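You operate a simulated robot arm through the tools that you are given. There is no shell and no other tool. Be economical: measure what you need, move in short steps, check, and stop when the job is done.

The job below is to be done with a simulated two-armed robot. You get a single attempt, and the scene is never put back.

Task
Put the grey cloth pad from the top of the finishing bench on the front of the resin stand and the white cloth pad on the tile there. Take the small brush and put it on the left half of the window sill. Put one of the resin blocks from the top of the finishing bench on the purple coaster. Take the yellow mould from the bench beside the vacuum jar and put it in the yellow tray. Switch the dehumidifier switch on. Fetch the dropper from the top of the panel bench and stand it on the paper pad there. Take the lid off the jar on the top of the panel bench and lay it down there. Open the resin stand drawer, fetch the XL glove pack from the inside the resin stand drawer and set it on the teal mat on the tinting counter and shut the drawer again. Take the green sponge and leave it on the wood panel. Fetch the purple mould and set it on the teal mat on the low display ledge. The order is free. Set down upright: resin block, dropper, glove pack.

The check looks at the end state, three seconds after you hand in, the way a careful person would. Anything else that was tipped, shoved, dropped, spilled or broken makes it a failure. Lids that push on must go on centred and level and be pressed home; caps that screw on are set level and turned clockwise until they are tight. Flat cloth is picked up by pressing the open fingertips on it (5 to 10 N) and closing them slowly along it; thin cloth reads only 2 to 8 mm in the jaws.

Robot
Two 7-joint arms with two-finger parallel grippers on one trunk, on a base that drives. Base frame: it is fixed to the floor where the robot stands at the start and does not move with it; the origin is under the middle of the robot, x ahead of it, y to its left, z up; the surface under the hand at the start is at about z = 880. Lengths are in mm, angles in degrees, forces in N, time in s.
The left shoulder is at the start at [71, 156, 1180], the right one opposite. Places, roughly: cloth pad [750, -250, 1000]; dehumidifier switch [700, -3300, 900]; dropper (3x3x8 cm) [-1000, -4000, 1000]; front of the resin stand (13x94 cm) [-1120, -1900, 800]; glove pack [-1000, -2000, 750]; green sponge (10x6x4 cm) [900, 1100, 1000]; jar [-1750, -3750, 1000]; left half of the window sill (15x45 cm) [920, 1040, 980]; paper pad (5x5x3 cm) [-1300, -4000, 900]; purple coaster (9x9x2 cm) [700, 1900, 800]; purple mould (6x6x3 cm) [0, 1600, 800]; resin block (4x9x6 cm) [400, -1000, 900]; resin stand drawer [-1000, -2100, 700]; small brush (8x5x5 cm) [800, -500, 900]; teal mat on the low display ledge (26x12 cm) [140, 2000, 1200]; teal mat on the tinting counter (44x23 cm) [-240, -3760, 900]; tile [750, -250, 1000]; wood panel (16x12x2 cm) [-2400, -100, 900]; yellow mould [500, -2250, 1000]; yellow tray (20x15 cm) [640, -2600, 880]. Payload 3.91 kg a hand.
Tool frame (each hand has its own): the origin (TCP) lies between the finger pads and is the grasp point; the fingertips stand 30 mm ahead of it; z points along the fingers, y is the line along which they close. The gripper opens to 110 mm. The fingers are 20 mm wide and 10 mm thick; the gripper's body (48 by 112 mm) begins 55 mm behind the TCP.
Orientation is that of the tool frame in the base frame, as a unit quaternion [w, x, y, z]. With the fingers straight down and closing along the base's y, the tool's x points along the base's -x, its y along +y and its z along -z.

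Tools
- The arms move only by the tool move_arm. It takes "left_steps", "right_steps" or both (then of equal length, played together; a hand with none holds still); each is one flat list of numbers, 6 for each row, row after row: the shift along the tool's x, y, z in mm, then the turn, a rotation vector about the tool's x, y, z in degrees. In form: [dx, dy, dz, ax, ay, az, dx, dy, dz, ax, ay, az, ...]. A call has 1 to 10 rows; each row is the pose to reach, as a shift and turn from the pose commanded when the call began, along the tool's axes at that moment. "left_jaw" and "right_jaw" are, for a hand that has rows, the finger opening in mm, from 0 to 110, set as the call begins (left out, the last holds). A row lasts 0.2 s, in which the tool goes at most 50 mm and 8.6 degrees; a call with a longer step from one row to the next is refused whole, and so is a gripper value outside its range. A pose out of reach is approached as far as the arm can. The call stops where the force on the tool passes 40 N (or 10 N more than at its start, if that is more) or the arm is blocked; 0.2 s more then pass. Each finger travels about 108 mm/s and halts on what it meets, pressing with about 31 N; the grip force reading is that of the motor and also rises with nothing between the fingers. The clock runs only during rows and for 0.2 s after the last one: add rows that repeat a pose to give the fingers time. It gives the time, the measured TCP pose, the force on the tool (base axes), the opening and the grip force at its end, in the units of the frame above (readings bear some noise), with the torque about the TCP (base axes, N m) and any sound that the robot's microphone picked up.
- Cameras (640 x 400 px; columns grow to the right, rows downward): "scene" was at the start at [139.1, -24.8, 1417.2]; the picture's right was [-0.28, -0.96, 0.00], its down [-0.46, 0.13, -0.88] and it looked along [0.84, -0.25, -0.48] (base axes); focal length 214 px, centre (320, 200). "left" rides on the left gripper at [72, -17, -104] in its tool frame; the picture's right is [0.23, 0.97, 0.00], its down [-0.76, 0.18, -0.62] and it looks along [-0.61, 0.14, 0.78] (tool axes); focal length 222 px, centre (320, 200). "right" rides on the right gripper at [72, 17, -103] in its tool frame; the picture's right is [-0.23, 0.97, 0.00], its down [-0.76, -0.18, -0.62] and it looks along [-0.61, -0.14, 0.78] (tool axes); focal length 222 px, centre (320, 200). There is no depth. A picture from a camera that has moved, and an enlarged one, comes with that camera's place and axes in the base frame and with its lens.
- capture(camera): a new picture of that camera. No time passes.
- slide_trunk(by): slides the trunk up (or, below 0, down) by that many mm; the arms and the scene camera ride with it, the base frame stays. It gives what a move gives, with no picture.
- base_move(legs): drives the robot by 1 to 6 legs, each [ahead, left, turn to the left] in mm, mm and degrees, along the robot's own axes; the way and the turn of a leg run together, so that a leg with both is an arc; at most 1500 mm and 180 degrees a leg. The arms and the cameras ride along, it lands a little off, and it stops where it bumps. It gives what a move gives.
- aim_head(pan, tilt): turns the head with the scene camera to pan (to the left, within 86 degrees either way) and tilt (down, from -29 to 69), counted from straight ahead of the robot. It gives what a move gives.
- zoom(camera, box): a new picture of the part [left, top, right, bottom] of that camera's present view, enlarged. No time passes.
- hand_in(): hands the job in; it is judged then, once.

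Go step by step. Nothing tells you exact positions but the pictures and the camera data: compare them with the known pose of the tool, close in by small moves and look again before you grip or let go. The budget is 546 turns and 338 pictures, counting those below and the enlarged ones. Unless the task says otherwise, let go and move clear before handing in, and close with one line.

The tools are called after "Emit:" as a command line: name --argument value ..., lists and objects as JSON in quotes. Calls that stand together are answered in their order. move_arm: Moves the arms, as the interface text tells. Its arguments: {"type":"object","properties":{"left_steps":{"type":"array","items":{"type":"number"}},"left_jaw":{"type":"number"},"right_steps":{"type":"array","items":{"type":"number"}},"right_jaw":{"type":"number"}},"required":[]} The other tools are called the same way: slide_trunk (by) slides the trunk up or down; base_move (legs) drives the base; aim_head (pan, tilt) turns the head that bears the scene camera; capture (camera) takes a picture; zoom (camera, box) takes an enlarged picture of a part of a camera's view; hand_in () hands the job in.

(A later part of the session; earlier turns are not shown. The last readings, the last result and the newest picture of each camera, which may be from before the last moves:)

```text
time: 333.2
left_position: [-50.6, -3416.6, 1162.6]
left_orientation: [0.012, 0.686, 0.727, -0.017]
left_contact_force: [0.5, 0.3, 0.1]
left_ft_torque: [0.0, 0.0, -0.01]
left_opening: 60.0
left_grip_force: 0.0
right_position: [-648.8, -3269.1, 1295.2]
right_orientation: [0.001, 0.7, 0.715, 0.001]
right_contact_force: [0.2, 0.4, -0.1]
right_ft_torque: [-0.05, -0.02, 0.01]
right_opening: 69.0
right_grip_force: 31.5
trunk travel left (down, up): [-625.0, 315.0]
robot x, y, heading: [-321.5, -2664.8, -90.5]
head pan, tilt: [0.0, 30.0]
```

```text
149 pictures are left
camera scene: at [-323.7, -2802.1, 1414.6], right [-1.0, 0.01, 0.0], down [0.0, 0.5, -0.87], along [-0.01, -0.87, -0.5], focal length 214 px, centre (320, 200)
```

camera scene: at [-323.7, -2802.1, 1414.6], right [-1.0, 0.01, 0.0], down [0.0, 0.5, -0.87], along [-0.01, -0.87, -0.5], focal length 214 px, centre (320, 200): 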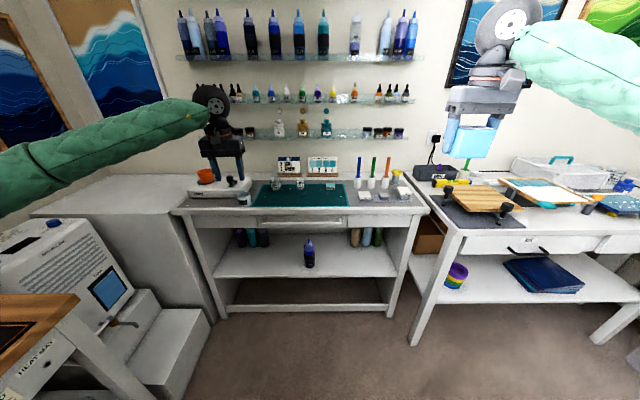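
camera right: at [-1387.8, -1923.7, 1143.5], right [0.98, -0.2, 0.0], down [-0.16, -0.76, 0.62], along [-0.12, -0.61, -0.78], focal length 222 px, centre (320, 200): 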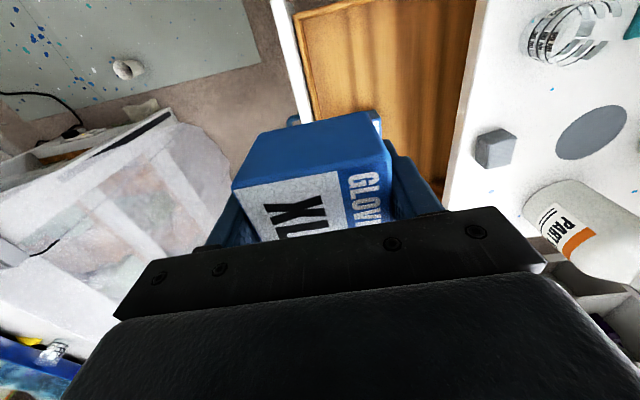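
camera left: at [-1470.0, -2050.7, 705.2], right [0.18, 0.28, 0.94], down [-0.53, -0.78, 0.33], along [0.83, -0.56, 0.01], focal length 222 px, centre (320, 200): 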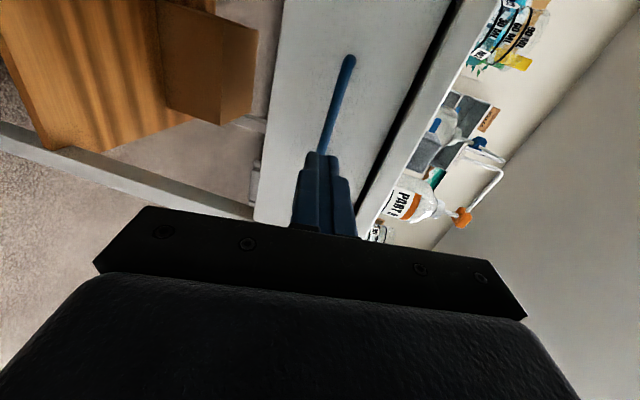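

The tinting counter with its teal mat is ahead, and the dehumidifier is on the left. I'll zoom in on both.

Emit:
zoom --camera "scene" --box '[180, 140, 440, 240]'

Emit:
aim_head --pan 45 --tilt 30

Emit:
capture --camera "scene"

```text
2.46 times, centred on (310, 190) of scene
camera zoom: at [-323.7, -2802.1, 1414.6], right [-1.0, 0.01, 0.0], down [0.0, 0.5, -0.87], along [-0.01, -0.87, -0.5], focal length 528 px, centre (345, 225)
```

zoom: 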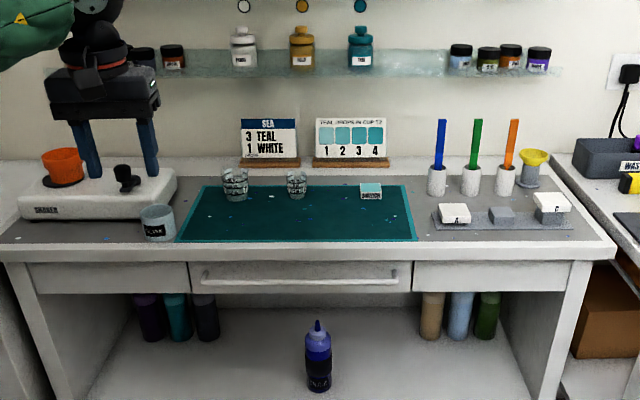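

```text
time: 334.4
left_position: [-49.5, -3416.1, 1163.1]
left_orientation: [0.013, 0.687, 0.727, -0.016]
left_contact_force: [0.0, -0.2, -0.5]
left_ft_torque: [-0.01, -0.02, 0.03]
left_opening: 59.9
left_grip_force: 0.1
right_position: [-648.5, -3269.1, 1295.5]
right_orientation: [0.001, 0.7, 0.715, 0.0]
right_contact_force: [0.0, -0.4, -0.5]
right_ft_torque: [0.0, 0.02, -0.03]
right_opening: 69.2
right_grip_force: 31.1
trunk travel left (down, up): [-625.0, 315.0]
robot x, y, heading: [-324.3, -2662.9, -90.2]
head pan, tilt: [45.0, 30.0]
```

```text
147 pictures are left
camera scene: at [-259.6, -2776.2, 1414.6], right [-0.71, -0.7, 0.0], down [-0.35, 0.36, -0.87], along [0.61, -0.62, -0.5], focal length 214 px, centre (320, 200)
```

scene: 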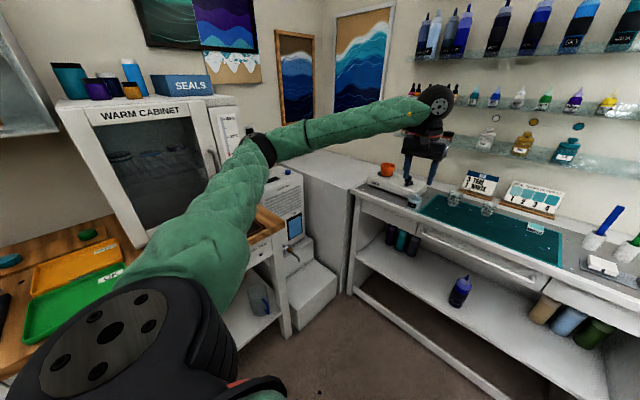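

I'll draw the left hand back a little, drive forward 330 mm, then bring the glove pack over the mat.

Emit:
move_arm --left_steps '[40, 0, 0, 0, 0, 0, 80, 0, 0, 0, 0, 0, 120, 0, 0, 0, 0, 0]'

Emit:
base_move --legs '[[320, 0, 0]]'

Emit:
move_arm --right_steps '[0, 40, 15, 0, 0, 0, 0, 80, 30, 0, 0, 0, 0, 120, 45, 0, 0, 0, -5, 160, 60, 0, 0, 0, -15, 200, 75, 0, 0, 0, -30, 240, 90, 0, 0, 0, -45, 280, 105, 0, 0, 0, -60, 320, 120, 0, 0, 0, -80, 360, 135, 0, 0, 0, -100, 390, 155, 0, 0, 0]'

Emit:
aim_head --pan 0 --tilt 35

Emit:
capture --camera "scene"

```text
time: 335.2
left_position: [-57.5, -3292.9, 1158.3]
left_orientation: [0.012, 0.686, 0.727, -0.018]
left_contact_force: [-0.3, 0.4, 0.1]
left_ft_torque: [0.0, 0.0, -0.01]
left_opening: 60.1
left_grip_force: 0.0
right_position: [-648.0, -3268.7, 1296.3]
right_orientation: [0.002, 0.699, 0.715, 0.001]
right_contact_force: [-0.1, -0.4, -0.1]
right_ft_torque: [-0.05, -0.02, -0.03]
right_opening: 69.2
right_grip_force: 30.8
trunk travel left (down, up): [-625.0, 315.0]
robot x, y, heading: [-325.9, -2660.7, -90.5]
head pan, tilt: [45.0, 30.0]
```

```text
time: 337.3
left_position: [-53.7, -3611.6, 1157.6]
left_orientation: [0.013, 0.684, 0.729, -0.015]
left_contact_force: [-0.1, 0.1, 0.2]
left_ft_torque: [0.01, 0.0, 0.01]
left_opening: 60.0
left_grip_force: 0.1
right_position: [-645.9, -3591.6, 1294.6]
right_orientation: [0.001, 0.697, 0.717, 0.0]
right_contact_force: [-0.2, -0.3, 0.6]
right_ft_torque: [0.01, 0.01, -0.03]
right_opening: 69.0
right_grip_force: 31.1
trunk travel left (down, up): [-625.0, 315.0]
robot x, y, heading: [-322.3, -2975.5, -89.9]
head pan, tilt: [45.0, 30.0]
```

```text
time: 339.5
left_position: [-54.0, -3610.9, 1157.7]
left_orientation: [0.011, 0.685, 0.729, -0.016]
left_contact_force: [-0.2, -0.6, 0.8]
left_ft_torque: [0.0, 0.06, 0.01]
left_opening: 59.9
left_grip_force: 0.0
right_position: [-253.5, -3678.2, 1138.2]
right_orientation: [0.001, 0.697, 0.717, -0.001]
right_contact_force: [0.2, -0.3, 0.1]
right_ft_torque: [0.0, 0.04, 0.01]
right_opening: 69.2
right_grip_force: 30.6
trunk travel left (down, up): [-625.0, 315.0]
robot x, y, heading: [-324.1, -2982.3, -90.3]
head pan, tilt: [45.0, 30.0]
```

```text
time: 340.6
left_position: [-54.2, -3610.2, 1158.6]
left_orientation: [0.013, 0.685, 0.728, -0.017]
left_contact_force: [-0.9, -1.2, 1.0]
left_ft_torque: [0.02, 0.03, 0.02]
left_opening: 60.0
left_grip_force: 0.1
right_position: [-253.8, -3677.3, 1138.9]
right_orientation: [0.001, 0.697, 0.717, 0.0]
right_contact_force: [-0.3, -0.4, 0.3]
right_ft_torque: [-0.06, 0.01, 0.01]
right_opening: 69.3
right_grip_force: 30.8
trunk travel left (down, up): [-625.0, 315.0]
robot x, y, heading: [-321.9, -2979.3, -90.1]
head pan, tilt: [0.0, 35.0]
```

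```text
146 pictures are left
camera scene: at [-323.6, -3117.9, 1406.8], right [-1.0, 0.0, 0.0], down [0.0, 0.57, -0.82], along [0.0, -0.82, -0.57], focal length 214 px, centre (320, 200)
```

scene: 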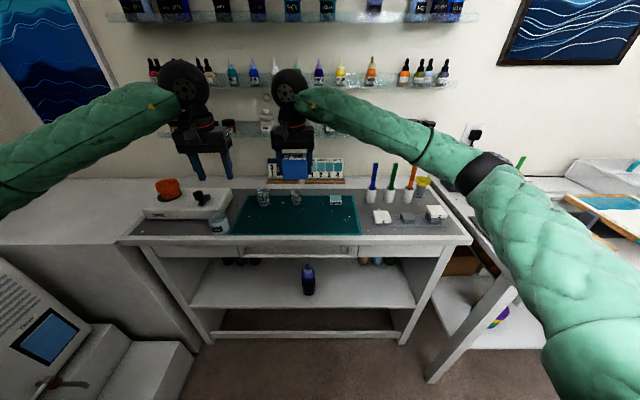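

The pack is near the mat centre. I'll check from the right camera while lowering.

Emit:
move_arm --right_steps '[-5, 0, 40, 0, 0, 0, -10, 0, 80, 0, 0, 0, -15, 0, 115, 0, 0, 0]'

Emit:
capture --camera "right"

Emit:
zoom --camera "scene" --box '[220, 140, 380, 250]'

```text
time: 341.4
left_position: [-53.9, -3610.4, 1158.5]
left_orientation: [0.012, 0.685, 0.729, -0.016]
left_contact_force: [-0.1, 0.6, -0.2]
left_ft_torque: [0.01, 0.0, 0.04]
left_opening: 60.0
left_grip_force: 0.0
right_position: [-252.8, -3695.3, 1026.3]
right_orientation: [0.001, 0.697, 0.717, 0.001]
right_contact_force: [-0.1, -0.9, -0.7]
right_ft_torque: [0.0, 0.0, -0.02]
right_opening: 69.0
right_grip_force: 31.3
trunk travel left (down, up): [-625.0, 315.0]
robot x, y, heading: [-324.7, -2979.2, -90.0]
head pan, tilt: [0.0, 35.0]
```

```text
145 pictures are left
camera right: at [-237.8, -3623.5, 1130.3], right [0.98, -0.2, 0.0], down [-0.16, -0.77, 0.62], along [-0.12, -0.61, -0.78], focal length 222 px, centre (320, 200)
```

right: 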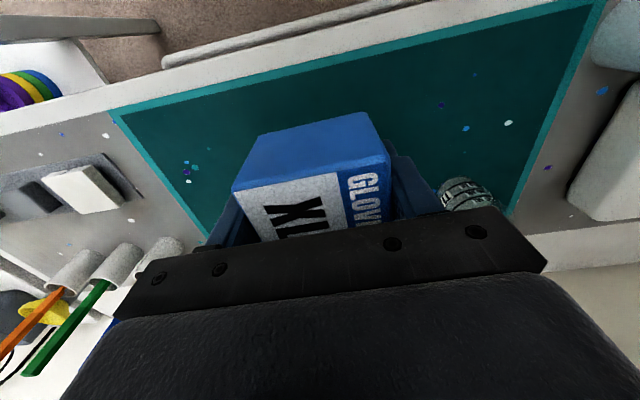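

```text
3.64 times, centred on (300, 195) of scene
camera zoom: at [-323.9, -3118.7, 1406.8], right [-1.0, 0.0, 0.0], down [0.0, 0.57, -0.82], along [0.0, -0.82, -0.57], focal length 780 px, centre (393, 218)
```

zoom: 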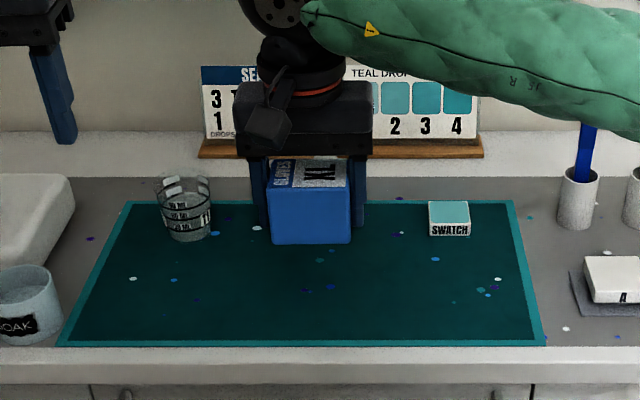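

Clear landing spot. I'll lower it gradually until contact.

Emit:
move_arm --right_steps '[0, 0, 35, 0, 0, 0, 0, 0, 65, 0, 0, 0, 0, 0, 72, 0, 0, 0, 0, 0, 77, 0, 0, 0, 0, 0, 82, 0, 0, 0, 0, 0, 86, 0, 0, 0, 0, 0, 90, 0, 0, 0, 0, 0, 94, 0, 0, 0, 0, 0, 97, 0, 0, 0, 0, 0, 100, 0, 0, 0]'

Emit:
zoom --camera "scene" --box '[240, 160, 360, 240]'

```text
time: 343.6
left_position: [-54.2, -3609.5, 1158.4]
left_orientation: [0.013, 0.685, 0.728, -0.017]
left_contact_force: [-1.1, 0.3, -0.3]
left_ft_torque: [0.0, 0.01, -0.01]
left_opening: 59.8
left_grip_force: 0.1
right_position: [-252.4, -3695.3, 926.6]
right_orientation: [0.002, 0.697, 0.717, 0.0]
right_contact_force: [-0.4, -0.6, -0.7]
right_ft_torque: [0.03, 0.0, 0.01]
right_opening: 69.4
right_grip_force: 30.5
trunk travel left (down, up): [-625.0, 315.0]
robot x, y, heading: [-324.5, -2975.6, -90.0]
head pan, tilt: [0.0, 35.0]
```

```text
5.00 times, centred on (300, 200) of scene
camera zoom: at [-323.7, -3118.0, 1406.8], right [-1.0, 0.0, 0.0], down [0.0, 0.57, -0.82], along [0.0, -0.82, -0.57], focal length 1072 px, centre (420, 200)
```

zoom: 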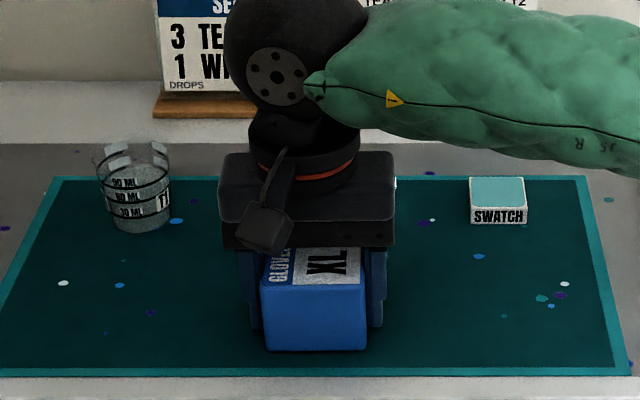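

Not yet in contact. I'll keep lowering in small steps.

Emit:
move_arm --right_steps '[8, 0, 0, 0, 0, 0, 0, 0, 0, 0, 0, 0, 0, 0, 4, 0, 0, 0, 0, 0, 8, 0, 0, 0, 0, 0, 11, 0, 0, 0, 0, 0, 14, 0, 0, 0, 0, 0, 17, 0, 0, 0, 0, 0, 20, 0, 0, 0, 0, 0, 23, 0, 0, 0, 0, 0, 26, 0, 0, 0]'

Emit:
zoom --camera "scene" --box '[240, 160, 360, 240]'

```text
time: 344.8
left_position: [-53.9, -3608.1, 1158.9]
left_orientation: [0.013, 0.685, 0.728, -0.017]
left_contact_force: [-0.1, -0.1, -0.2]
left_ft_torque: [0.02, 0.0, 0.04]
left_opening: 59.9
left_grip_force: 0.2
right_position: [-252.7, -3694.0, 921.8]
right_orientation: [0.004, 0.697, 0.717, 0.0]
right_contact_force: [-4.5, 12.5, 17.2]
right_ft_torque: [0.53, 0.77, -0.42]
right_opening: 69.5
right_grip_force: 30.9
trunk travel left (down, up): [-625.0, 315.0]
robot x, y, heading: [-325.7, -2979.3, -89.8]
head pan, tilt: [0.0, 35.0]
stopped in row 5 (right hand): the force on the tool passed its limit at 43 N (the readings are from after the stop); the commanded pose is now the measured one
```

```text
5.00 times, centred on (300, 200) of scene
camera zoom: at [-324.1, -3116.2, 1406.8], right [-1.0, 0.0, 0.0], down [0.0, 0.57, -0.82], along [0.0, -0.82, -0.57], focal length 1072 px, centre (420, 200)
```

zoom: 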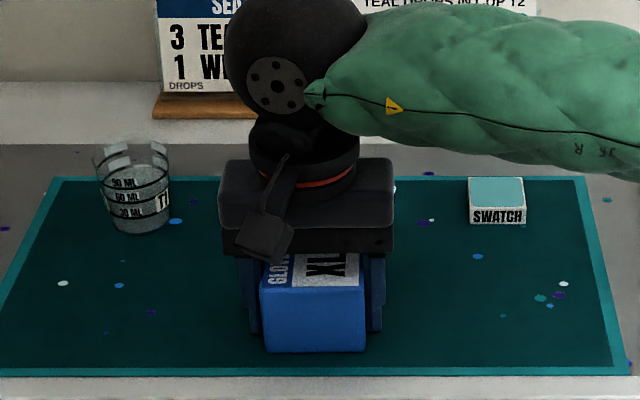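

Contact with the mat. I'll release and rise.

Emit:
move_arm --right_steps '[0, 0, -2, 0, 0, 0, 0, 0, -2, 0, 0, 0]' --right_jaw 90

Emit:
move_arm --right_steps '[0, 0, -35, 0, 0, 0, 0, 0, -75, 0, 0, 0, 0, 0, -120, 0, 0, 0, 0, 0, -165, 0, 0, 0, 20, 0, -205, 0, 0, 0, 40, 0, -240, 0, 0, 0]'

Emit:
zoom --camera "scene" --box '[220, 140, 380, 250]'

```text
time: 345.4
left_position: [-54.6, -3610.2, 1157.5]
left_orientation: [0.013, 0.685, 0.729, -0.016]
left_contact_force: [0.3, -0.6, 0.8]
left_ft_torque: [-0.03, -0.01, -0.01]
left_opening: 60.0
left_grip_force: 0.1
right_position: [-250.8, -3695.5, 921.9]
right_orientation: [0.003, 0.697, 0.717, 0.0]
right_contact_force: [5.4, 3.9, 8.0]
right_ft_torque: [0.18, 0.21, -0.18]
right_opening: 87.3
right_grip_force: 0.1
trunk travel left (down, up): [-625.0, 315.0]
robot x, y, heading: [-324.7, -2976.9, -90.2]
head pan, tilt: [0.0, 35.0]
```

```text
time: 346.8
left_position: [-54.5, -3610.6, 1157.9]
left_orientation: [0.013, 0.684, 0.729, -0.017]
left_contact_force: [-0.7, 0.5, -0.5]
left_ft_torque: [0.0, -0.04, -0.02]
left_opening: 60.2
left_grip_force: 0.0
right_position: [-251.8, -3654.2, 1163.0]
right_orientation: [0.003, 0.697, 0.717, 0.0]
right_contact_force: [-0.2, 0.0, 0.2]
right_ft_torque: [-0.02, 0.01, -0.03]
right_opening: 90.0
right_grip_force: 0.0
trunk travel left (down, up): [-625.0, 315.0]
robot x, y, heading: [-323.1, -2978.8, -90.1]
head pan, tilt: [0.0, 35.0]
```

```text
3.64 times, centred on (300, 195) of scene
camera zoom: at [-323.5, -3117.0, 1406.8], right [-1.0, 0.0, 0.0], down [0.0, 0.57, -0.82], along [0.0, -0.82, -0.57], focal length 780 px, centre (393, 218)
```

zoom: 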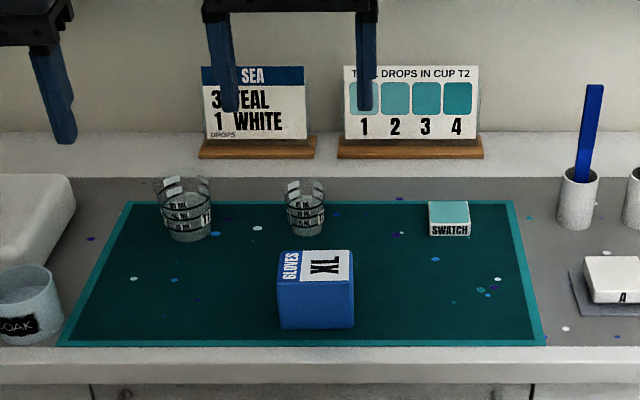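

The glove pack stands on the mat. Now I'll turn left toward the dehumidifier.

Emit:
base_move --legs '[[-60, 0, 0], [0, 0, 45], [0, 0, 45]]'

Emit:
aim_head --pan -20 --tilt 30

Emit:
capture --camera "scene"

```text
time: 351.9
left_position: [298.0, -2633.0, 1156.6]
left_orientation: [0.022, -0.045, 0.999, -0.002]
left_contact_force: [-0.5, 0.2, 0.6]
left_ft_torque: [0.0, -0.03, 0.01]
left_opening: 59.8
left_grip_force: 0.0
right_position: [348.9, -2830.0, 1162.4]
right_orientation: [0.002, -0.027, 1.0, 0.001]
right_contact_force: [0.4, 0.1, 0.1]
right_ft_torque: [-0.03, -0.03, 0.01]
right_opening: 90.0
right_grip_force: 0.1
trunk travel left (down, up): [-625.0, 315.0]
robot x, y, heading: [-326.1, -2924.5, 1.6]
head pan, tilt: [0.0, 35.0]
```

```text
time: 352.8
left_position: [296.9, -2633.5, 1157.9]
left_orientation: [0.021, -0.045, 0.999, -0.002]
left_contact_force: [0.2, -0.6, -0.7]
left_ft_torque: [0.02, 0.01, 0.02]
left_opening: 60.1
left_grip_force: 0.0
right_position: [349.9, -2830.6, 1162.6]
right_orientation: [0.003, -0.027, 1.0, 0.002]
right_contact_force: [0.3, -0.4, 0.0]
right_ft_torque: [-0.01, 0.04, 0.01]
right_opening: 89.9
right_grip_force: 0.1
trunk travel left (down, up): [-625.0, 315.0]
robot x, y, heading: [-324.3, -2921.3, 1.7]
head pan, tilt: [-20.0, 30.0]
```

```text
140 pictures are left
camera scene: at [-187.1, -2947.5, 1414.6], right [-0.32, -0.95, 0.0], down [-0.48, 0.16, -0.87], along [0.82, -0.27, -0.5], focal length 214 px, centre (320, 200)
```

scene: 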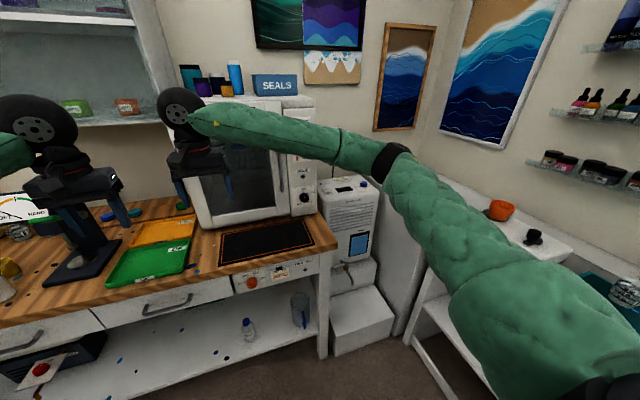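

Zooming in on the dehumidifier.

Emit:
zoom --camera "scene" --box '[220, 160, 410, 300]'

```text
2.86 times, centred on (315, 230) of scene
camera zoom: at [-187.1, -2947.5, 1414.6], right [-0.32, -0.95, 0.0], down [-0.48, 0.16, -0.87], along [0.82, -0.27, -0.5], focal length 613 px, centre (334, 114)
```

zoom: 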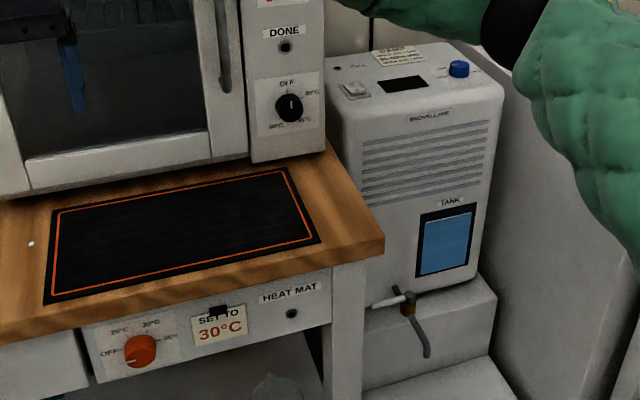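

Emit:
zoom --camera "scene" --box '[315, 165, 385, 210]'

```text
8.89 times, centred on (350, 188) of scene
camera zoom: at [-187.1, -2947.5, 1414.6], right [-0.32, -0.95, 0.0], down [-0.48, 0.16, -0.87], along [0.82, -0.27, -0.5], focal length 1906 px, centre (53, 311)
```

zoom: 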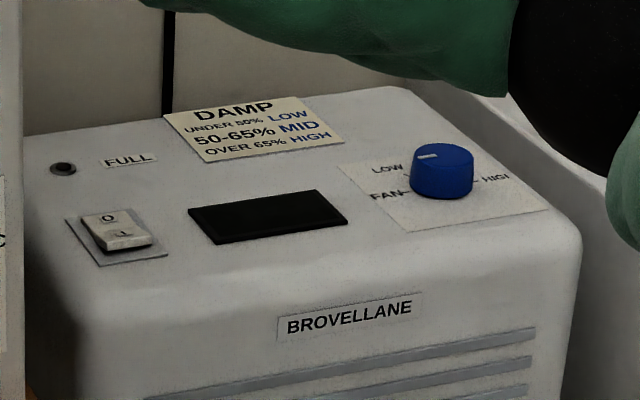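

The rocker switch is on the dehumidifier's top at about (721,-3292,900), with "I" at the front edge still up. I'll tuck the left hand, shift the right hand, and drive closer.

Emit:
move_arm --left_steps '[26, -18, 0, 0, 0, 0, 53, -36, 0, 0, 0, 0, 79, -54, 0, 0, 0, 0, 106, -71, 0, 0, 0, 0, 132, -89, 0, 0, 0, 0, 159, -107, 0, 0, 0, 0, 185, -125, 0, 0, 0, 0]' --right_steps '[-1, -42, 0, 0, 0, 0, -2, -84, 0, 0, 0, 0, -3, -126, 0, 0, 0, 0, -4, -168, 0, 0, 0, 0, -5, -210, 0, 0, 0, 0, -6, -253, 0, 0, 0, 0, -8, -295, 0, 0, 0, 0]' --right_jaw 0

Emit:
base_move --legs '[[0, -120, -1.7], [230, 0, 0]]'

Emit:
capture --camera "right"

Emit:
capture --camera "scene"

```text
time: 354.4
left_position: [122.9, -2775.9, 1150.6]
left_orientation: [0.021, -0.046, 0.999, -0.002]
left_contact_force: [0.4, 0.7, 0.3]
left_ft_torque: [0.01, -0.02, -0.02]
left_opening: 59.7
left_grip_force: 0.1
right_position: [374.0, -3126.7, 1158.7]
right_orientation: [0.003, -0.029, 1.0, 0.003]
right_contact_force: [0.4, -0.4, 0.7]
right_ft_torque: [0.04, 0.0, 0.03]
right_opening: 0.0
right_grip_force: 30.9
trunk travel left (down, up): [-625.0, 315.0]
robot x, y, heading: [-324.6, -2923.4, 2.0]
head pan, tilt: [-20.0, 30.0]
```

```text
time: 356.9
left_position: [340.6, -2905.6, 1148.6]
left_orientation: [0.018, -0.036, 0.999, 0.001]
left_contact_force: [-0.9, -0.6, 0.8]
left_ft_torque: [0.04, 0.05, 0.02]
left_opening: 60.1
left_grip_force: 0.2
right_position: [582.1, -3262.2, 1160.5]
right_orientation: [0.004, -0.018, 1.0, 0.004]
right_contact_force: [-0.1, 0.1, 0.0]
right_ft_torque: [-0.01, 0.03, 0.03]
right_opening: 0.0
right_grip_force: 30.9
trunk travel left (down, up): [-625.0, 315.0]
robot x, y, heading: [-107.7, -3041.1, 0.3]
head pan, tilt: [-20.0, 30.0]
stopped in leg 2: the robot was blocked; the commanded pose is now the measured one
```

```text
137 pictures are left
camera right: at [509.1, -3249.0, 1264.7], right [0.19, 0.98, 0.01], down [0.76, -0.15, 0.63], along [0.62, -0.11, -0.78], focal length 222 px, centre (320, 200)
```

right: 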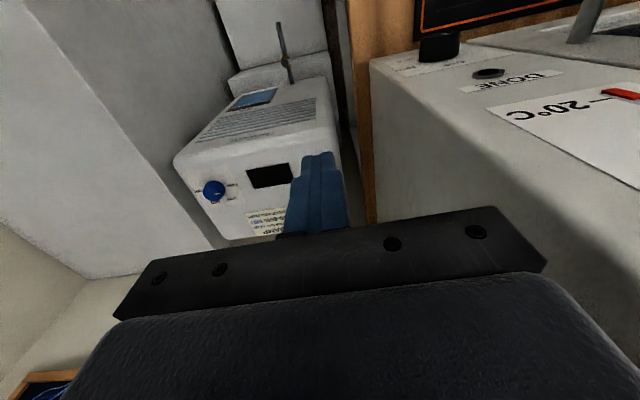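

```text
136 pictures are left
camera scene: at [24.4, -3073.4, 1415.1], right [-0.34, -0.94, 0.0], down [-0.47, 0.17, -0.87], along [0.82, -0.29, -0.5], focal length 214 px, centre (320, 200)
```

scene: 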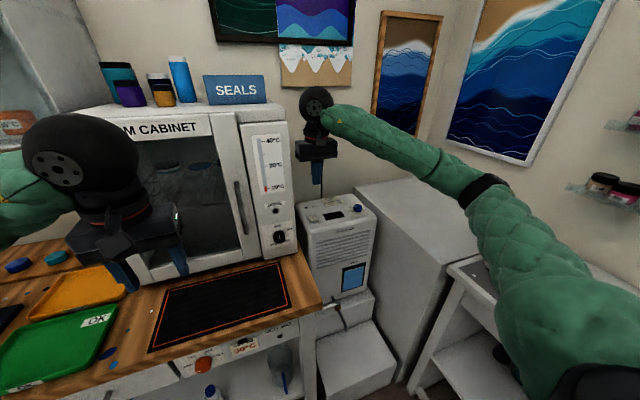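

Slightly blocked but close enough. I'll ease back 15 mm and zoom in on the rocker.

Emit:
base_move --legs '[[-15, 0, 0]]'

Emit:
zoom --camera "scene" --box '[290, 140, 390, 240]'

Emit:
zoom --camera "right" --box '[180, 60, 380, 240]'

```text
time: 357.7
left_position: [329.8, -2904.3, 1148.4]
left_orientation: [0.017, -0.037, 0.999, -0.002]
left_contact_force: [1.1, -0.1, 0.5]
left_ft_torque: [-0.01, 0.03, -0.02]
left_opening: 60.1
left_grip_force: 0.1
right_position: [572.4, -3258.9, 1158.2]
right_orientation: [0.002, -0.017, 1.0, 0.002]
right_contact_force: [0.1, 0.0, 0.6]
right_ft_torque: [0.02, 0.06, -0.01]
right_opening: 0.0
right_grip_force: 31.2
trunk travel left (down, up): [-625.0, 315.0]
robot x, y, heading: [-124.3, -3045.1, 0.4]
head pan, tilt: [-20.0, 30.0]
```

```text
4.00 times, centred on (340, 190) of scene
camera zoom: at [14.5, -3069.8, 1414.3], right [-0.34, -0.94, 0.0], down [-0.47, 0.17, -0.87], along [0.82, -0.29, -0.5], focal length 858 px, centre (240, 240)
```

zoom: 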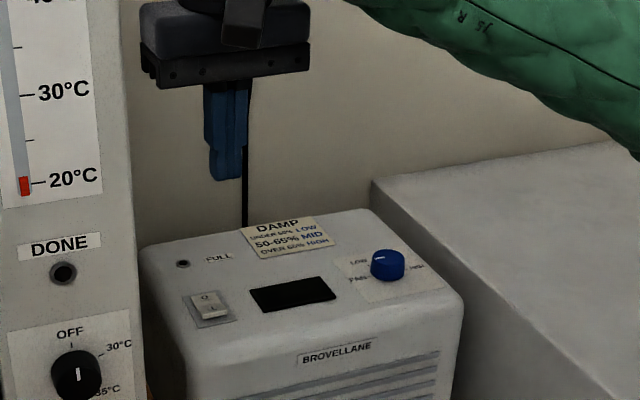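

```text
2.22 times, centred on (280, 150) of right
camera zoom: at [498.6, -3245.9, 1262.4], right [0.19, 0.98, 0.0], down [0.77, -0.15, 0.63], along [0.61, -0.12, -0.78], focal length 494 px, centre (409, 311)
```

zoom: 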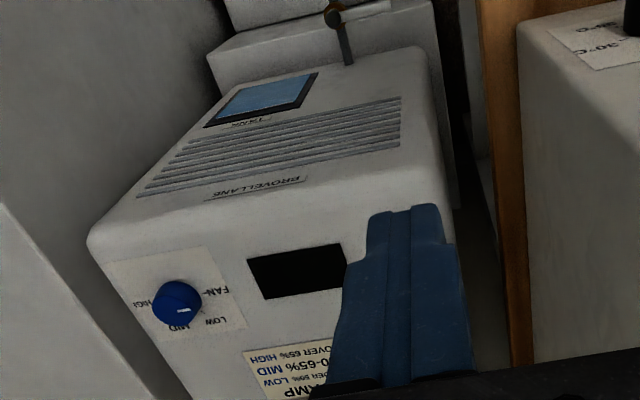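

Triangulating gives a panel top at z of about 905, with the rocker's "I" end near (708,-3290). I'll bring the closed fingertips above it.

Emit:
move_arm --right_steps '[-20, -20, 10, 0, 0, 0, -55, -35, 30, 0, 0, 0, -95, -35, 50, 0, 0, 0, -135, -35, 70, 0, 0, 0, -135, -35, 110, 0, 0, 0, -135, -35, 150, 0, 0, 0, -135, -35, 178, 0, 0, 0]'

Emit:
zoom --camera "scene" --box '[290, 140, 390, 240]'

Emit:
zoom --camera "right" --box '[220, 60, 420, 240]'

```text
time: 359.3
left_position: [330.1, -2903.3, 1148.1]
left_orientation: [0.018, -0.037, 0.999, -0.001]
left_contact_force: [0.5, 0.6, 0.0]
left_ft_torque: [0.02, -0.04, 0.03]
left_opening: 60.0
left_grip_force: 0.1
right_position: [705.9, -3287.8, 980.4]
right_orientation: [0.003, -0.017, 1.0, 0.001]
right_contact_force: [-0.1, -0.1, 0.9]
right_ft_torque: [0.0, 0.03, 0.0]
right_opening: 0.0
right_grip_force: 30.9
trunk travel left (down, up): [-625.0, 315.0]
robot x, y, heading: [-124.2, -3042.3, 0.5]
head pan, tilt: [-20.0, 30.0]
```

```text
4.00 times, centred on (340, 190) of scene
camera zoom: at [13.8, -3070.4, 1414.6], right [-0.34, -0.94, 0.0], down [-0.47, 0.17, -0.87], along [0.82, -0.29, -0.5], focal length 858 px, centre (240, 240)
```

zoom: 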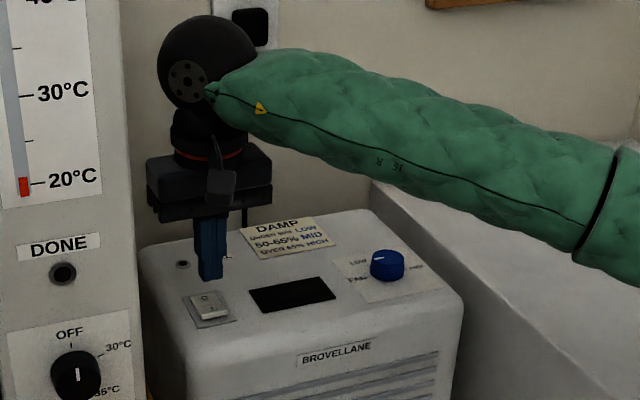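

```text
2.22 times, centred on (320, 150) of right
camera zoom: at [634.1, -3275.2, 1084.0], right [0.19, 0.98, 0.0], down [0.76, -0.15, 0.63], along [0.61, -0.12, -0.78], focal length 494 px, centre (320, 311)
```

zoom: 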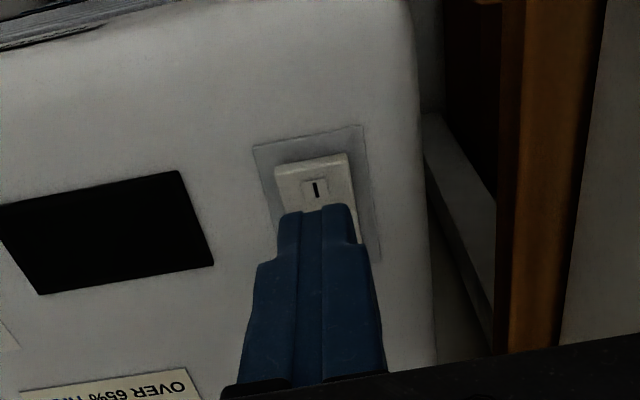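

The tip lines up with the "I" end. I'll press down gently in small steps.

Emit:
move_arm --right_steps '[-1, -3, 15, 0, 0, 0, -1, -3, 28, 0, 0, 0, -1, -3, 32, 0, 0, 0, -1, -3, 35, 0, 0, 0, -1, -3, 38, 0, 0, 0, -1, -3, 41, 0, 0, 0, -1, -3, 44, 0, 0, 0, -1, -3, 47, 0, 0, 0, -1, -3, 49, 0, 0, 0, -1, -3, 51, 0, 0, 0]'

Emit:
zoom --camera "scene" --box '[310, 190, 370, 230]'

```text
time: 361.5
left_position: [329.1, -2904.4, 1147.7]
left_orientation: [0.018, -0.036, 0.999, -0.002]
left_contact_force: [-0.1, -0.8, 0.5]
left_ft_torque: [0.01, 0.03, -0.02]
left_opening: 59.7
left_grip_force: 0.0
right_position: [710.6, -3291.4, 937.0]
right_orientation: [0.008, -0.016, 1.0, 0.003]
right_contact_force: [-5.7, 1.5, 16.9]
right_ft_torque: [-0.04, -0.03, 0.1]
right_opening: 0.0
right_grip_force: 31.1
trunk travel left (down, up): [-625.0, 315.0]
robot x, y, heading: [-126.1, -3040.7, 0.7]
head pan, tilt: [-20.0, 30.0]
stopped in row 10 (right hand): the force on the tool passed its limit at 42 N (the readings are from after the stop); the commanded pose is now the measured one
```

```text
10.00 times, centred on (340, 210) of scene
camera zoom: at [12.4, -3070.0, 1414.5], right [-0.34, -0.94, 0.0], down [-0.47, 0.17, -0.87], along [0.82, -0.29, -0.5], focal length 2145 px, centre (120, 100)
```

zoom: 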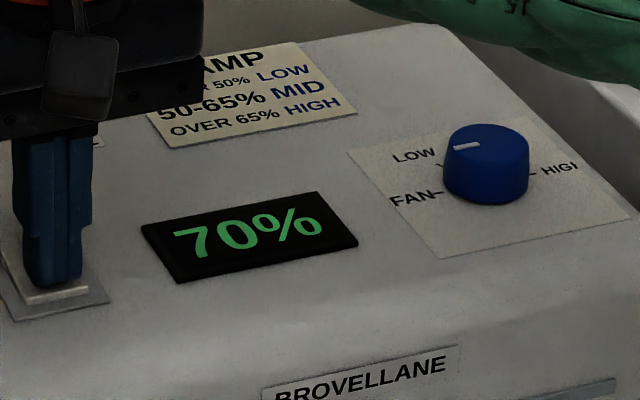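

The display shows 70%, so the switch is on. I'll raise the hand and go for the yellow mould.

Emit:
move_arm --right_steps '[0, 0, -40, 0, 0, 0, 0, 0, -80, 0, 0, 0, 20, 10, -120, 0, 0, 0, 60, 20, -140, 0, 0, 0, 100, 20, -150, 0, 0, 0, 140, 20, -160, 0, 0, 0]'

Emit:
base_move --legs '[[-200, 0, 0], [0, 600, 0]]'

Emit:
aim_head --pan 0 --tilt 35

Emit:
capture --camera "scene"

```text
time: 362.9
left_position: [328.0, -2902.9, 1147.8]
left_orientation: [0.017, -0.037, 0.999, -0.002]
left_contact_force: [-0.2, -0.9, -0.1]
left_ft_torque: [0.02, 0.0, 0.01]
left_opening: 59.9
left_grip_force: 0.0
right_position: [568.1, -3276.5, 1093.6]
right_orientation: [0.006, -0.017, 1.0, 0.003]
right_contact_force: [-0.2, -0.5, -0.2]
right_ft_torque: [0.0, -0.02, 0.0]
right_opening: 0.0
right_grip_force: 30.8
trunk travel left (down, up): [-625.0, 315.0]
robot x, y, heading: [-121.7, -3038.5, 0.2]
head pan, tilt: [-20.0, 30.0]
```

```text
time: 367.4
left_position: [135.5, -2310.4, 1148.7]
left_orientation: [0.017, -0.029, 0.999, -0.002]
left_contact_force: [-0.4, -0.1, 0.5]
left_ft_torque: [-0.06, 0.02, 0.0]
left_opening: 60.0
left_grip_force: 0.0
right_position: [369.6, -2687.3, 1093.3]
right_orientation: [0.006, -0.011, 1.0, 0.003]
right_contact_force: [0.3, 0.8, 0.0]
right_ft_torque: [-0.02, 0.02, 0.02]
right_opening: 0.1
right_grip_force: 30.8
trunk travel left (down, up): [-625.0, 315.0]
robot x, y, heading: [-321.6, -2441.1, -0.3]
head pan, tilt: [-20.0, 30.0]
```

```text
time: 368.3
left_position: [133.9, -2311.4, 1149.0]
left_orientation: [0.018, -0.03, 0.999, -0.002]
left_contact_force: [0.7, 0.8, 0.1]
left_ft_torque: [-0.03, -0.02, 0.01]
left_opening: 60.2
left_grip_force: 0.1
right_position: [368.3, -2688.6, 1092.2]
right_orientation: [0.005, -0.01, 1.0, 0.004]
right_contact_force: [0.2, -0.3, -0.1]
right_ft_torque: [-0.01, 0.03, -0.01]
right_opening: 0.0
right_grip_force: 31.6
trunk travel left (down, up): [-625.0, 315.0]
robot x, y, heading: [-323.1, -2444.2, -0.2]
head pan, tilt: [0.0, 35.0]
```

```text
130 pictures are left
camera scene: at [-179.8, -2443.2, 1406.8], right [-0.01, -1.0, 0.0], down [-0.57, 0.0, -0.82], along [0.82, -0.01, -0.57], focal length 214 px, centre (320, 200)
```

scene: 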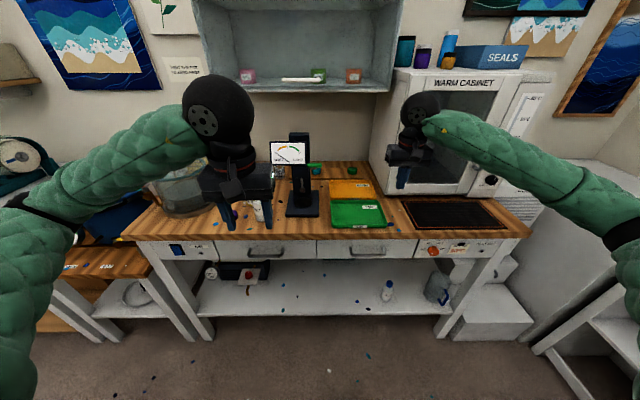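

I see the vacuum jar, a meter stand, and a yellow tray beside a green one. I'll move the left hand aside and zoom in.

Emit:
move_arm --left_steps '[20, 35, 0, 0, 0, 0, 20, 75, 0, 0, 0, 0, 20, 115, 0, 0, 0, 0, 20, 155, 0, 0, 0, 0, 20, 195, 0, 0, 0, 0]'

Emit:
zoom --camera "scene" --box '[120, 130, 320, 255]'

Emit:
zoom --camera "scene" --box '[260, 130, 420, 240]'

```text
time: 369.5
left_position: [108.6, -2115.3, 1150.3]
left_orientation: [0.018, -0.029, 0.999, -0.002]
left_contact_force: [0.1, -0.3, 0.5]
left_ft_torque: [0.0, 0.0, -0.02]
left_opening: 60.2
left_grip_force: 0.0
left hand out of reach, approached as far as the arm can: row 2, 3, 4, 5
right_position: [367.3, -2688.3, 1094.4]
right_orientation: [0.006, -0.009, 1.0, 0.002]
right_contact_force: [0.6, 0.0, -0.1]
right_ft_torque: [-0.05, -0.03, 0.01]
right_opening: 0.1
right_grip_force: 30.6
trunk travel left (down, up): [-625.0, 315.0]
robot x, y, heading: [-318.5, -2441.3, -0.5]
head pan, tilt: [0.0, 35.0]
```

```text
3.20 times, centred on (220, 192) of scene
camera zoom: at [-181.9, -2442.0, 1407.1], right [-0.01, -1.0, 0.0], down [-0.57, 0.0, -0.82], along [0.82, -0.01, -0.57], focal length 686 px, centre (640, 224)
```

zoom: 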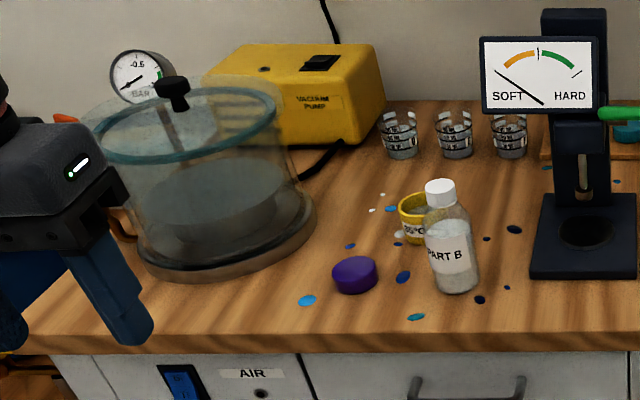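

```text
3.64 times, centred on (340, 185) of scene
camera zoom: at [-181.9, -2442.0, 1407.1], right [-0.01, -1.0, 0.0], down [-0.57, 0.0, -0.82], along [0.82, -0.01, -0.57], focal length 780 px, centre (247, 254)
```

zoom: 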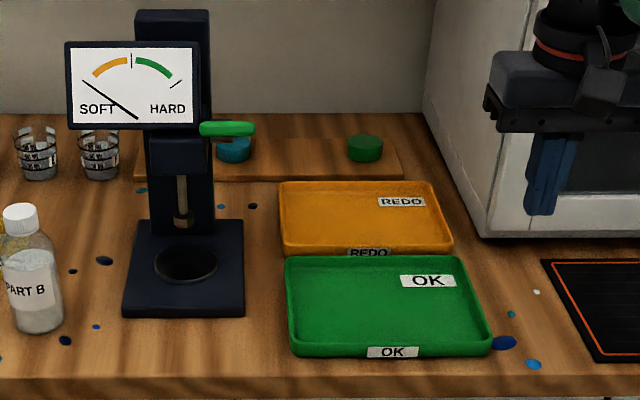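

The yellow mould is the round yellow cup behind the "PART B" bottle, at about (565,-2148). The yellow tray is the "REDO" one at about (663,-2600). I'll drive closer.

Emit:
base_move --legs '[[240, 40, 0.5]]'

Emit:
aim_head --pan 15 --tilt 35

Emit:
capture --camera "scene"

Emit:
capture --camera "left"

```text
time: 371.1
left_position: [305.3, -2079.9, 1150.7]
left_orientation: [0.018, -0.031, 0.999, -0.003]
left_contact_force: [-0.1, -0.4, 0.5]
left_ft_torque: [0.02, -0.01, -0.04]
left_opening: 60.1
left_grip_force: 0.1
right_position: [557.3, -2645.6, 1092.7]
right_orientation: [0.008, -0.022, 1.0, 0.001]
right_contact_force: [-0.5, 0.5, 0.1]
right_ft_torque: [-0.03, 0.0, 0.03]
right_opening: 0.2
right_grip_force: 30.9
trunk travel left (down, up): [-625.0, 315.0]
robot x, y, heading: [-119.6, -2407.7, -0.1]
head pan, tilt: [0.0, 35.0]
stopped in leg 1: the robot was blocked; the commanded pose is now the measured one
```

```text
time: 371.9
left_position: [304.4, -2079.0, 1150.8]
left_orientation: [0.018, -0.032, 0.999, -0.003]
left_contact_force: [-0.4, 0.0, 0.2]
left_ft_torque: [0.03, 0.01, 0.0]
left_opening: 60.1
left_grip_force: 0.0
right_position: [558.5, -2646.2, 1093.1]
right_orientation: [0.007, -0.02, 1.0, 0.0]
right_contact_force: [0.3, 0.6, 0.3]
right_ft_torque: [0.01, -0.01, 0.0]
right_opening: 0.2
right_grip_force: 30.7
trunk travel left (down, up): [-625.0, 315.0]
robot x, y, heading: [-119.3, -2409.3, -0.1]
head pan, tilt: [15.0, 35.0]
```

```text
127 pictures are left
camera scene: at [11.3, -2383.7, 1407.3], right [0.26, -0.97, 0.0], down [-0.55, -0.15, -0.82], along [0.79, 0.21, -0.57], focal length 214 px, centre (320, 200)
```

scene: 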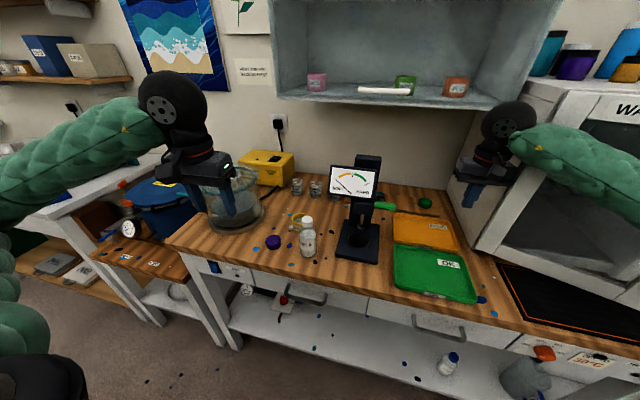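

```text
126 pictures are left
camera left: at [230.0, -2100.2, 1250.6], right [-0.29, 0.96, -0.02], down [0.73, 0.23, 0.65], along [0.62, 0.18, -0.76], focal length 222 px, centre (320, 200)
```

left: 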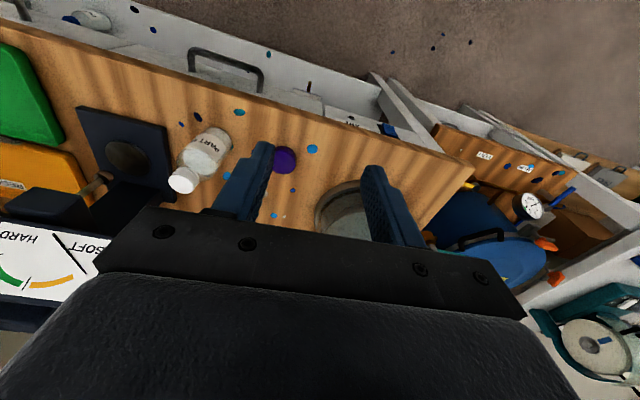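

The right hand is near the warm cabinet. I'll pull it back, then move forward and look at the mould.

Emit:
move_arm --right_steps '[40, 10, -10, 0, 0, 0, 80, 20, -20, 0, 0, 0, 120, 30, -30, 0, 0, 0, 150, 40, -40, 0, 0, 0]'

Emit:
base_move --legs '[[45, 0, 0]]'

Emit:
zoom --camera "scene" --box '[230, 160, 400, 270]'

```text
time: 372.9
left_position: [307.4, -2080.9, 1149.5]
left_orientation: [0.017, -0.032, 0.999, -0.003]
left_contact_force: [-0.4, 0.4, 0.3]
left_ft_torque: [0.0, -0.01, 0.01]
left_opening: 60.2
left_grip_force: 0.1
right_position: [408.5, -2613.9, 1126.1]
right_orientation: [0.006, -0.02, 1.0, 0.001]
right_contact_force: [0.6, -0.3, -0.6]
right_ft_torque: [-0.01, -0.02, -0.02]
right_opening: 0.0
right_grip_force: 31.0
trunk travel left (down, up): [-625.0, 315.0]
robot x, y, heading: [-125.0, -2410.7, -0.1]
head pan, tilt: [15.0, 35.0]
```

```text
time: 373.8
left_position: [353.8, -2080.8, 1147.6]
left_orientation: [0.015, -0.031, 0.999, -0.002]
left_contact_force: [0.7, 0.1, 0.4]
left_ft_torque: [-0.02, 0.05, -0.04]
left_opening: 59.9
left_grip_force: 0.0
right_position: [456.7, -2612.0, 1126.0]
right_orientation: [0.005, -0.02, 1.0, 0.001]
right_contact_force: [0.9, 0.4, -0.1]
right_ft_torque: [-0.02, 0.04, -0.03]
right_opening: 0.0
right_grip_force: 30.8
trunk travel left (down, up): [-625.0, 315.0]
robot x, y, heading: [-73.5, -2409.9, 0.0]
head pan, tilt: [15.0, 35.0]
```

```text
3.64 times, centred on (315, 215) of scene
camera zoom: at [62.1, -2385.2, 1406.6], right [0.26, -0.97, 0.0], down [-0.56, -0.15, -0.82], along [0.79, 0.21, -0.58], focal length 780 px, centre (338, 146)
```

zoom: 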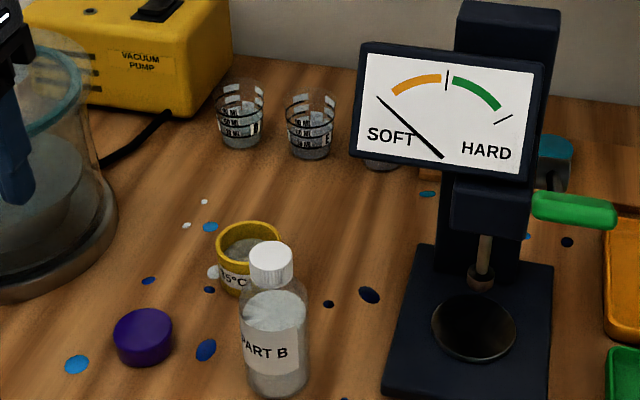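

I'll bring the left hand over the mould, turned about 60° so its camera keeps clear of the bottle and the meter.

Emit:
move_arm --left_steps '[-27, -5, 0, 0, 0, 7.5, -54, -16, 0, 0, 0, 15, -82, -28, 0, 0, 0, 22.5, -110, -40, 0, 0, 0, 30, -137, -52, 0, 0, 0, 37.5, -164, -64, 10, 0, 0, 45, -192, -76, 30, 0, 0, 52.5, -219, -87, 60, 0, 0, 60]' --left_jaw 96

Emit:
capture --camera "left"

Emit:
zoom --camera "scene" --box '[210, 130, 400, 270]'

```text
time: 375.6
left_position: [570.6, -2148.9, 1104.7]
left_orientation: [0.015, 0.459, 0.889, 0.006]
left_contact_force: [0.2, -0.8, 0.1]
left_ft_torque: [0.01, 0.02, -0.01]
left_opening: 96.1
left_grip_force: 0.1
left hand out of reach, approached as far as the arm can: row 8
right_position: [455.4, -2613.4, 1126.3]
right_orientation: [0.005, -0.021, 1.0, 0.0]
right_contact_force: [-0.1, -0.3, 0.0]
right_ft_torque: [0.0, -0.01, 0.02]
right_opening: 0.0
right_grip_force: 30.8
trunk travel left (down, up): [-625.0, 315.0]
robot x, y, heading: [-75.6, -2409.4, -0.2]
head pan, tilt: [15.0, 35.0]
```

```text
124 pictures are left
camera left: at [511.5, -2099.6, 1205.2], right [0.66, 0.75, 0.02], down [0.57, -0.52, 0.64], along [0.49, -0.41, -0.77], focal length 222 px, centre (320, 200)
```

left: 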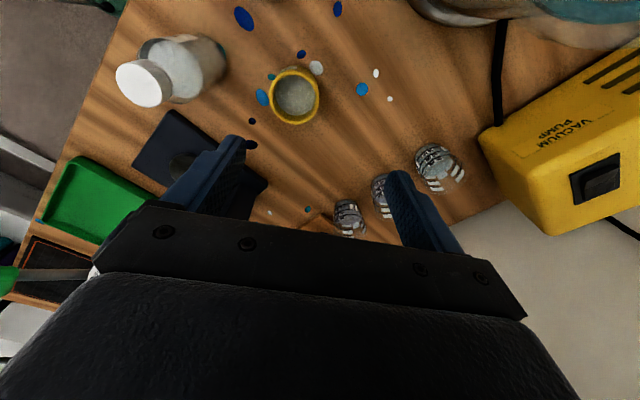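

```text
2.86 times, centred on (305, 200) of scene
camera zoom: at [60.5, -2385.5, 1406.8], right [0.26, -0.97, 0.0], down [-0.55, -0.15, -0.82], along [0.79, 0.21, -0.57], focal length 613 px, centre (363, 200)
```

zoom: 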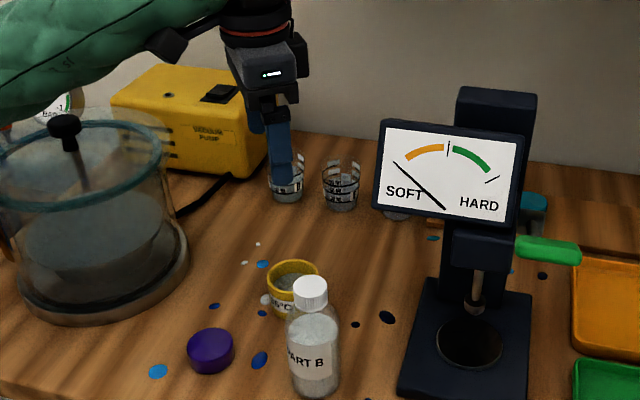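

Combining the views puts the mould at about (552,-2169). I'll shift over it and lower partway.

Emit:
move_arm --left_steps '[-3, -14, 20, 0.5, 0.4, 0, -6, -27, 40, 1, 0.8, 0, -6, -27, 80, 1.4, 1.2, 0, -6, -27, 120, 1.4, 1.2, 0, -6, -27, 145, 1.4, 1.2, 0]'

Emit:
capture --camera "left"

Emit:
zoom --camera "scene" --box '[210, 130, 400, 270]'

```text
time: 376.8
left_position: [549.3, -2177.3, 973.1]
left_orientation: [0.008, 0.471, 0.882, 0.008]
left_contact_force: [0.3, 1.1, 0.8]
left_ft_torque: [0.0, -0.02, 0.01]
left_opening: 96.1
left_grip_force: 0.0
right_position: [444.5, -2620.5, 1132.8]
right_orientation: [0.01, -0.022, 1.0, 0.005]
right_contact_force: [0.2, 0.1, -0.1]
right_ft_torque: [-0.02, 0.0, -0.02]
right_opening: 0.0
right_grip_force: 30.9
trunk travel left (down, up): [-625.0, 315.0]
robot x, y, heading: [-78.2, -2408.6, -0.2]
head pan, tilt: [15.0, 35.0]
```

```text
122 pictures are left
camera left: at [491.7, -2127.3, 1075.8], right [0.68, 0.73, 0.02], down [0.56, -0.54, 0.63], along [0.47, -0.42, -0.77], focal length 222 px, centre (320, 200)
```

left: 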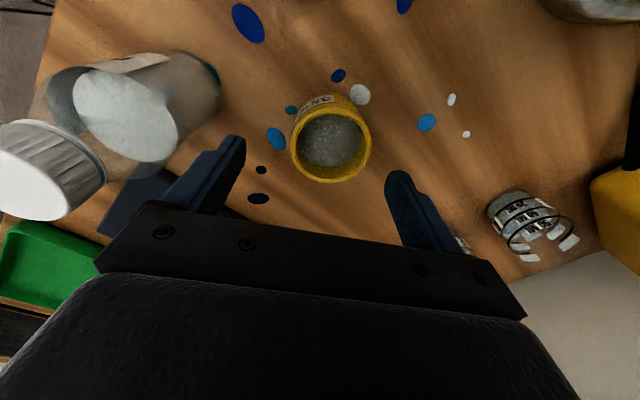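

```text
2.86 times, centred on (305, 200) of scene
camera zoom: at [45.6, -2394.8, 1410.6], right [0.26, -0.97, 0.0], down [-0.55, -0.14, -0.83], along [0.8, 0.22, -0.56], focal length 613 px, centre (363, 200)
```

zoom: 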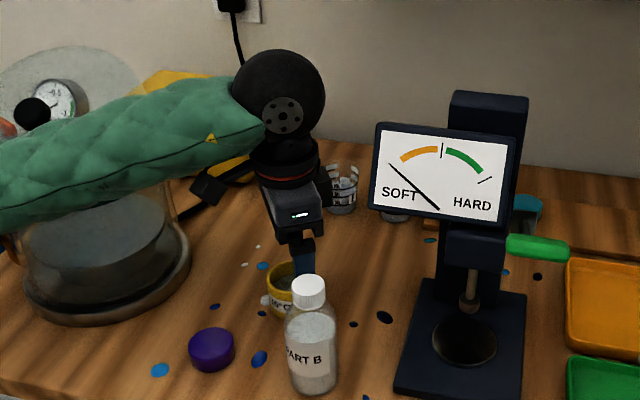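

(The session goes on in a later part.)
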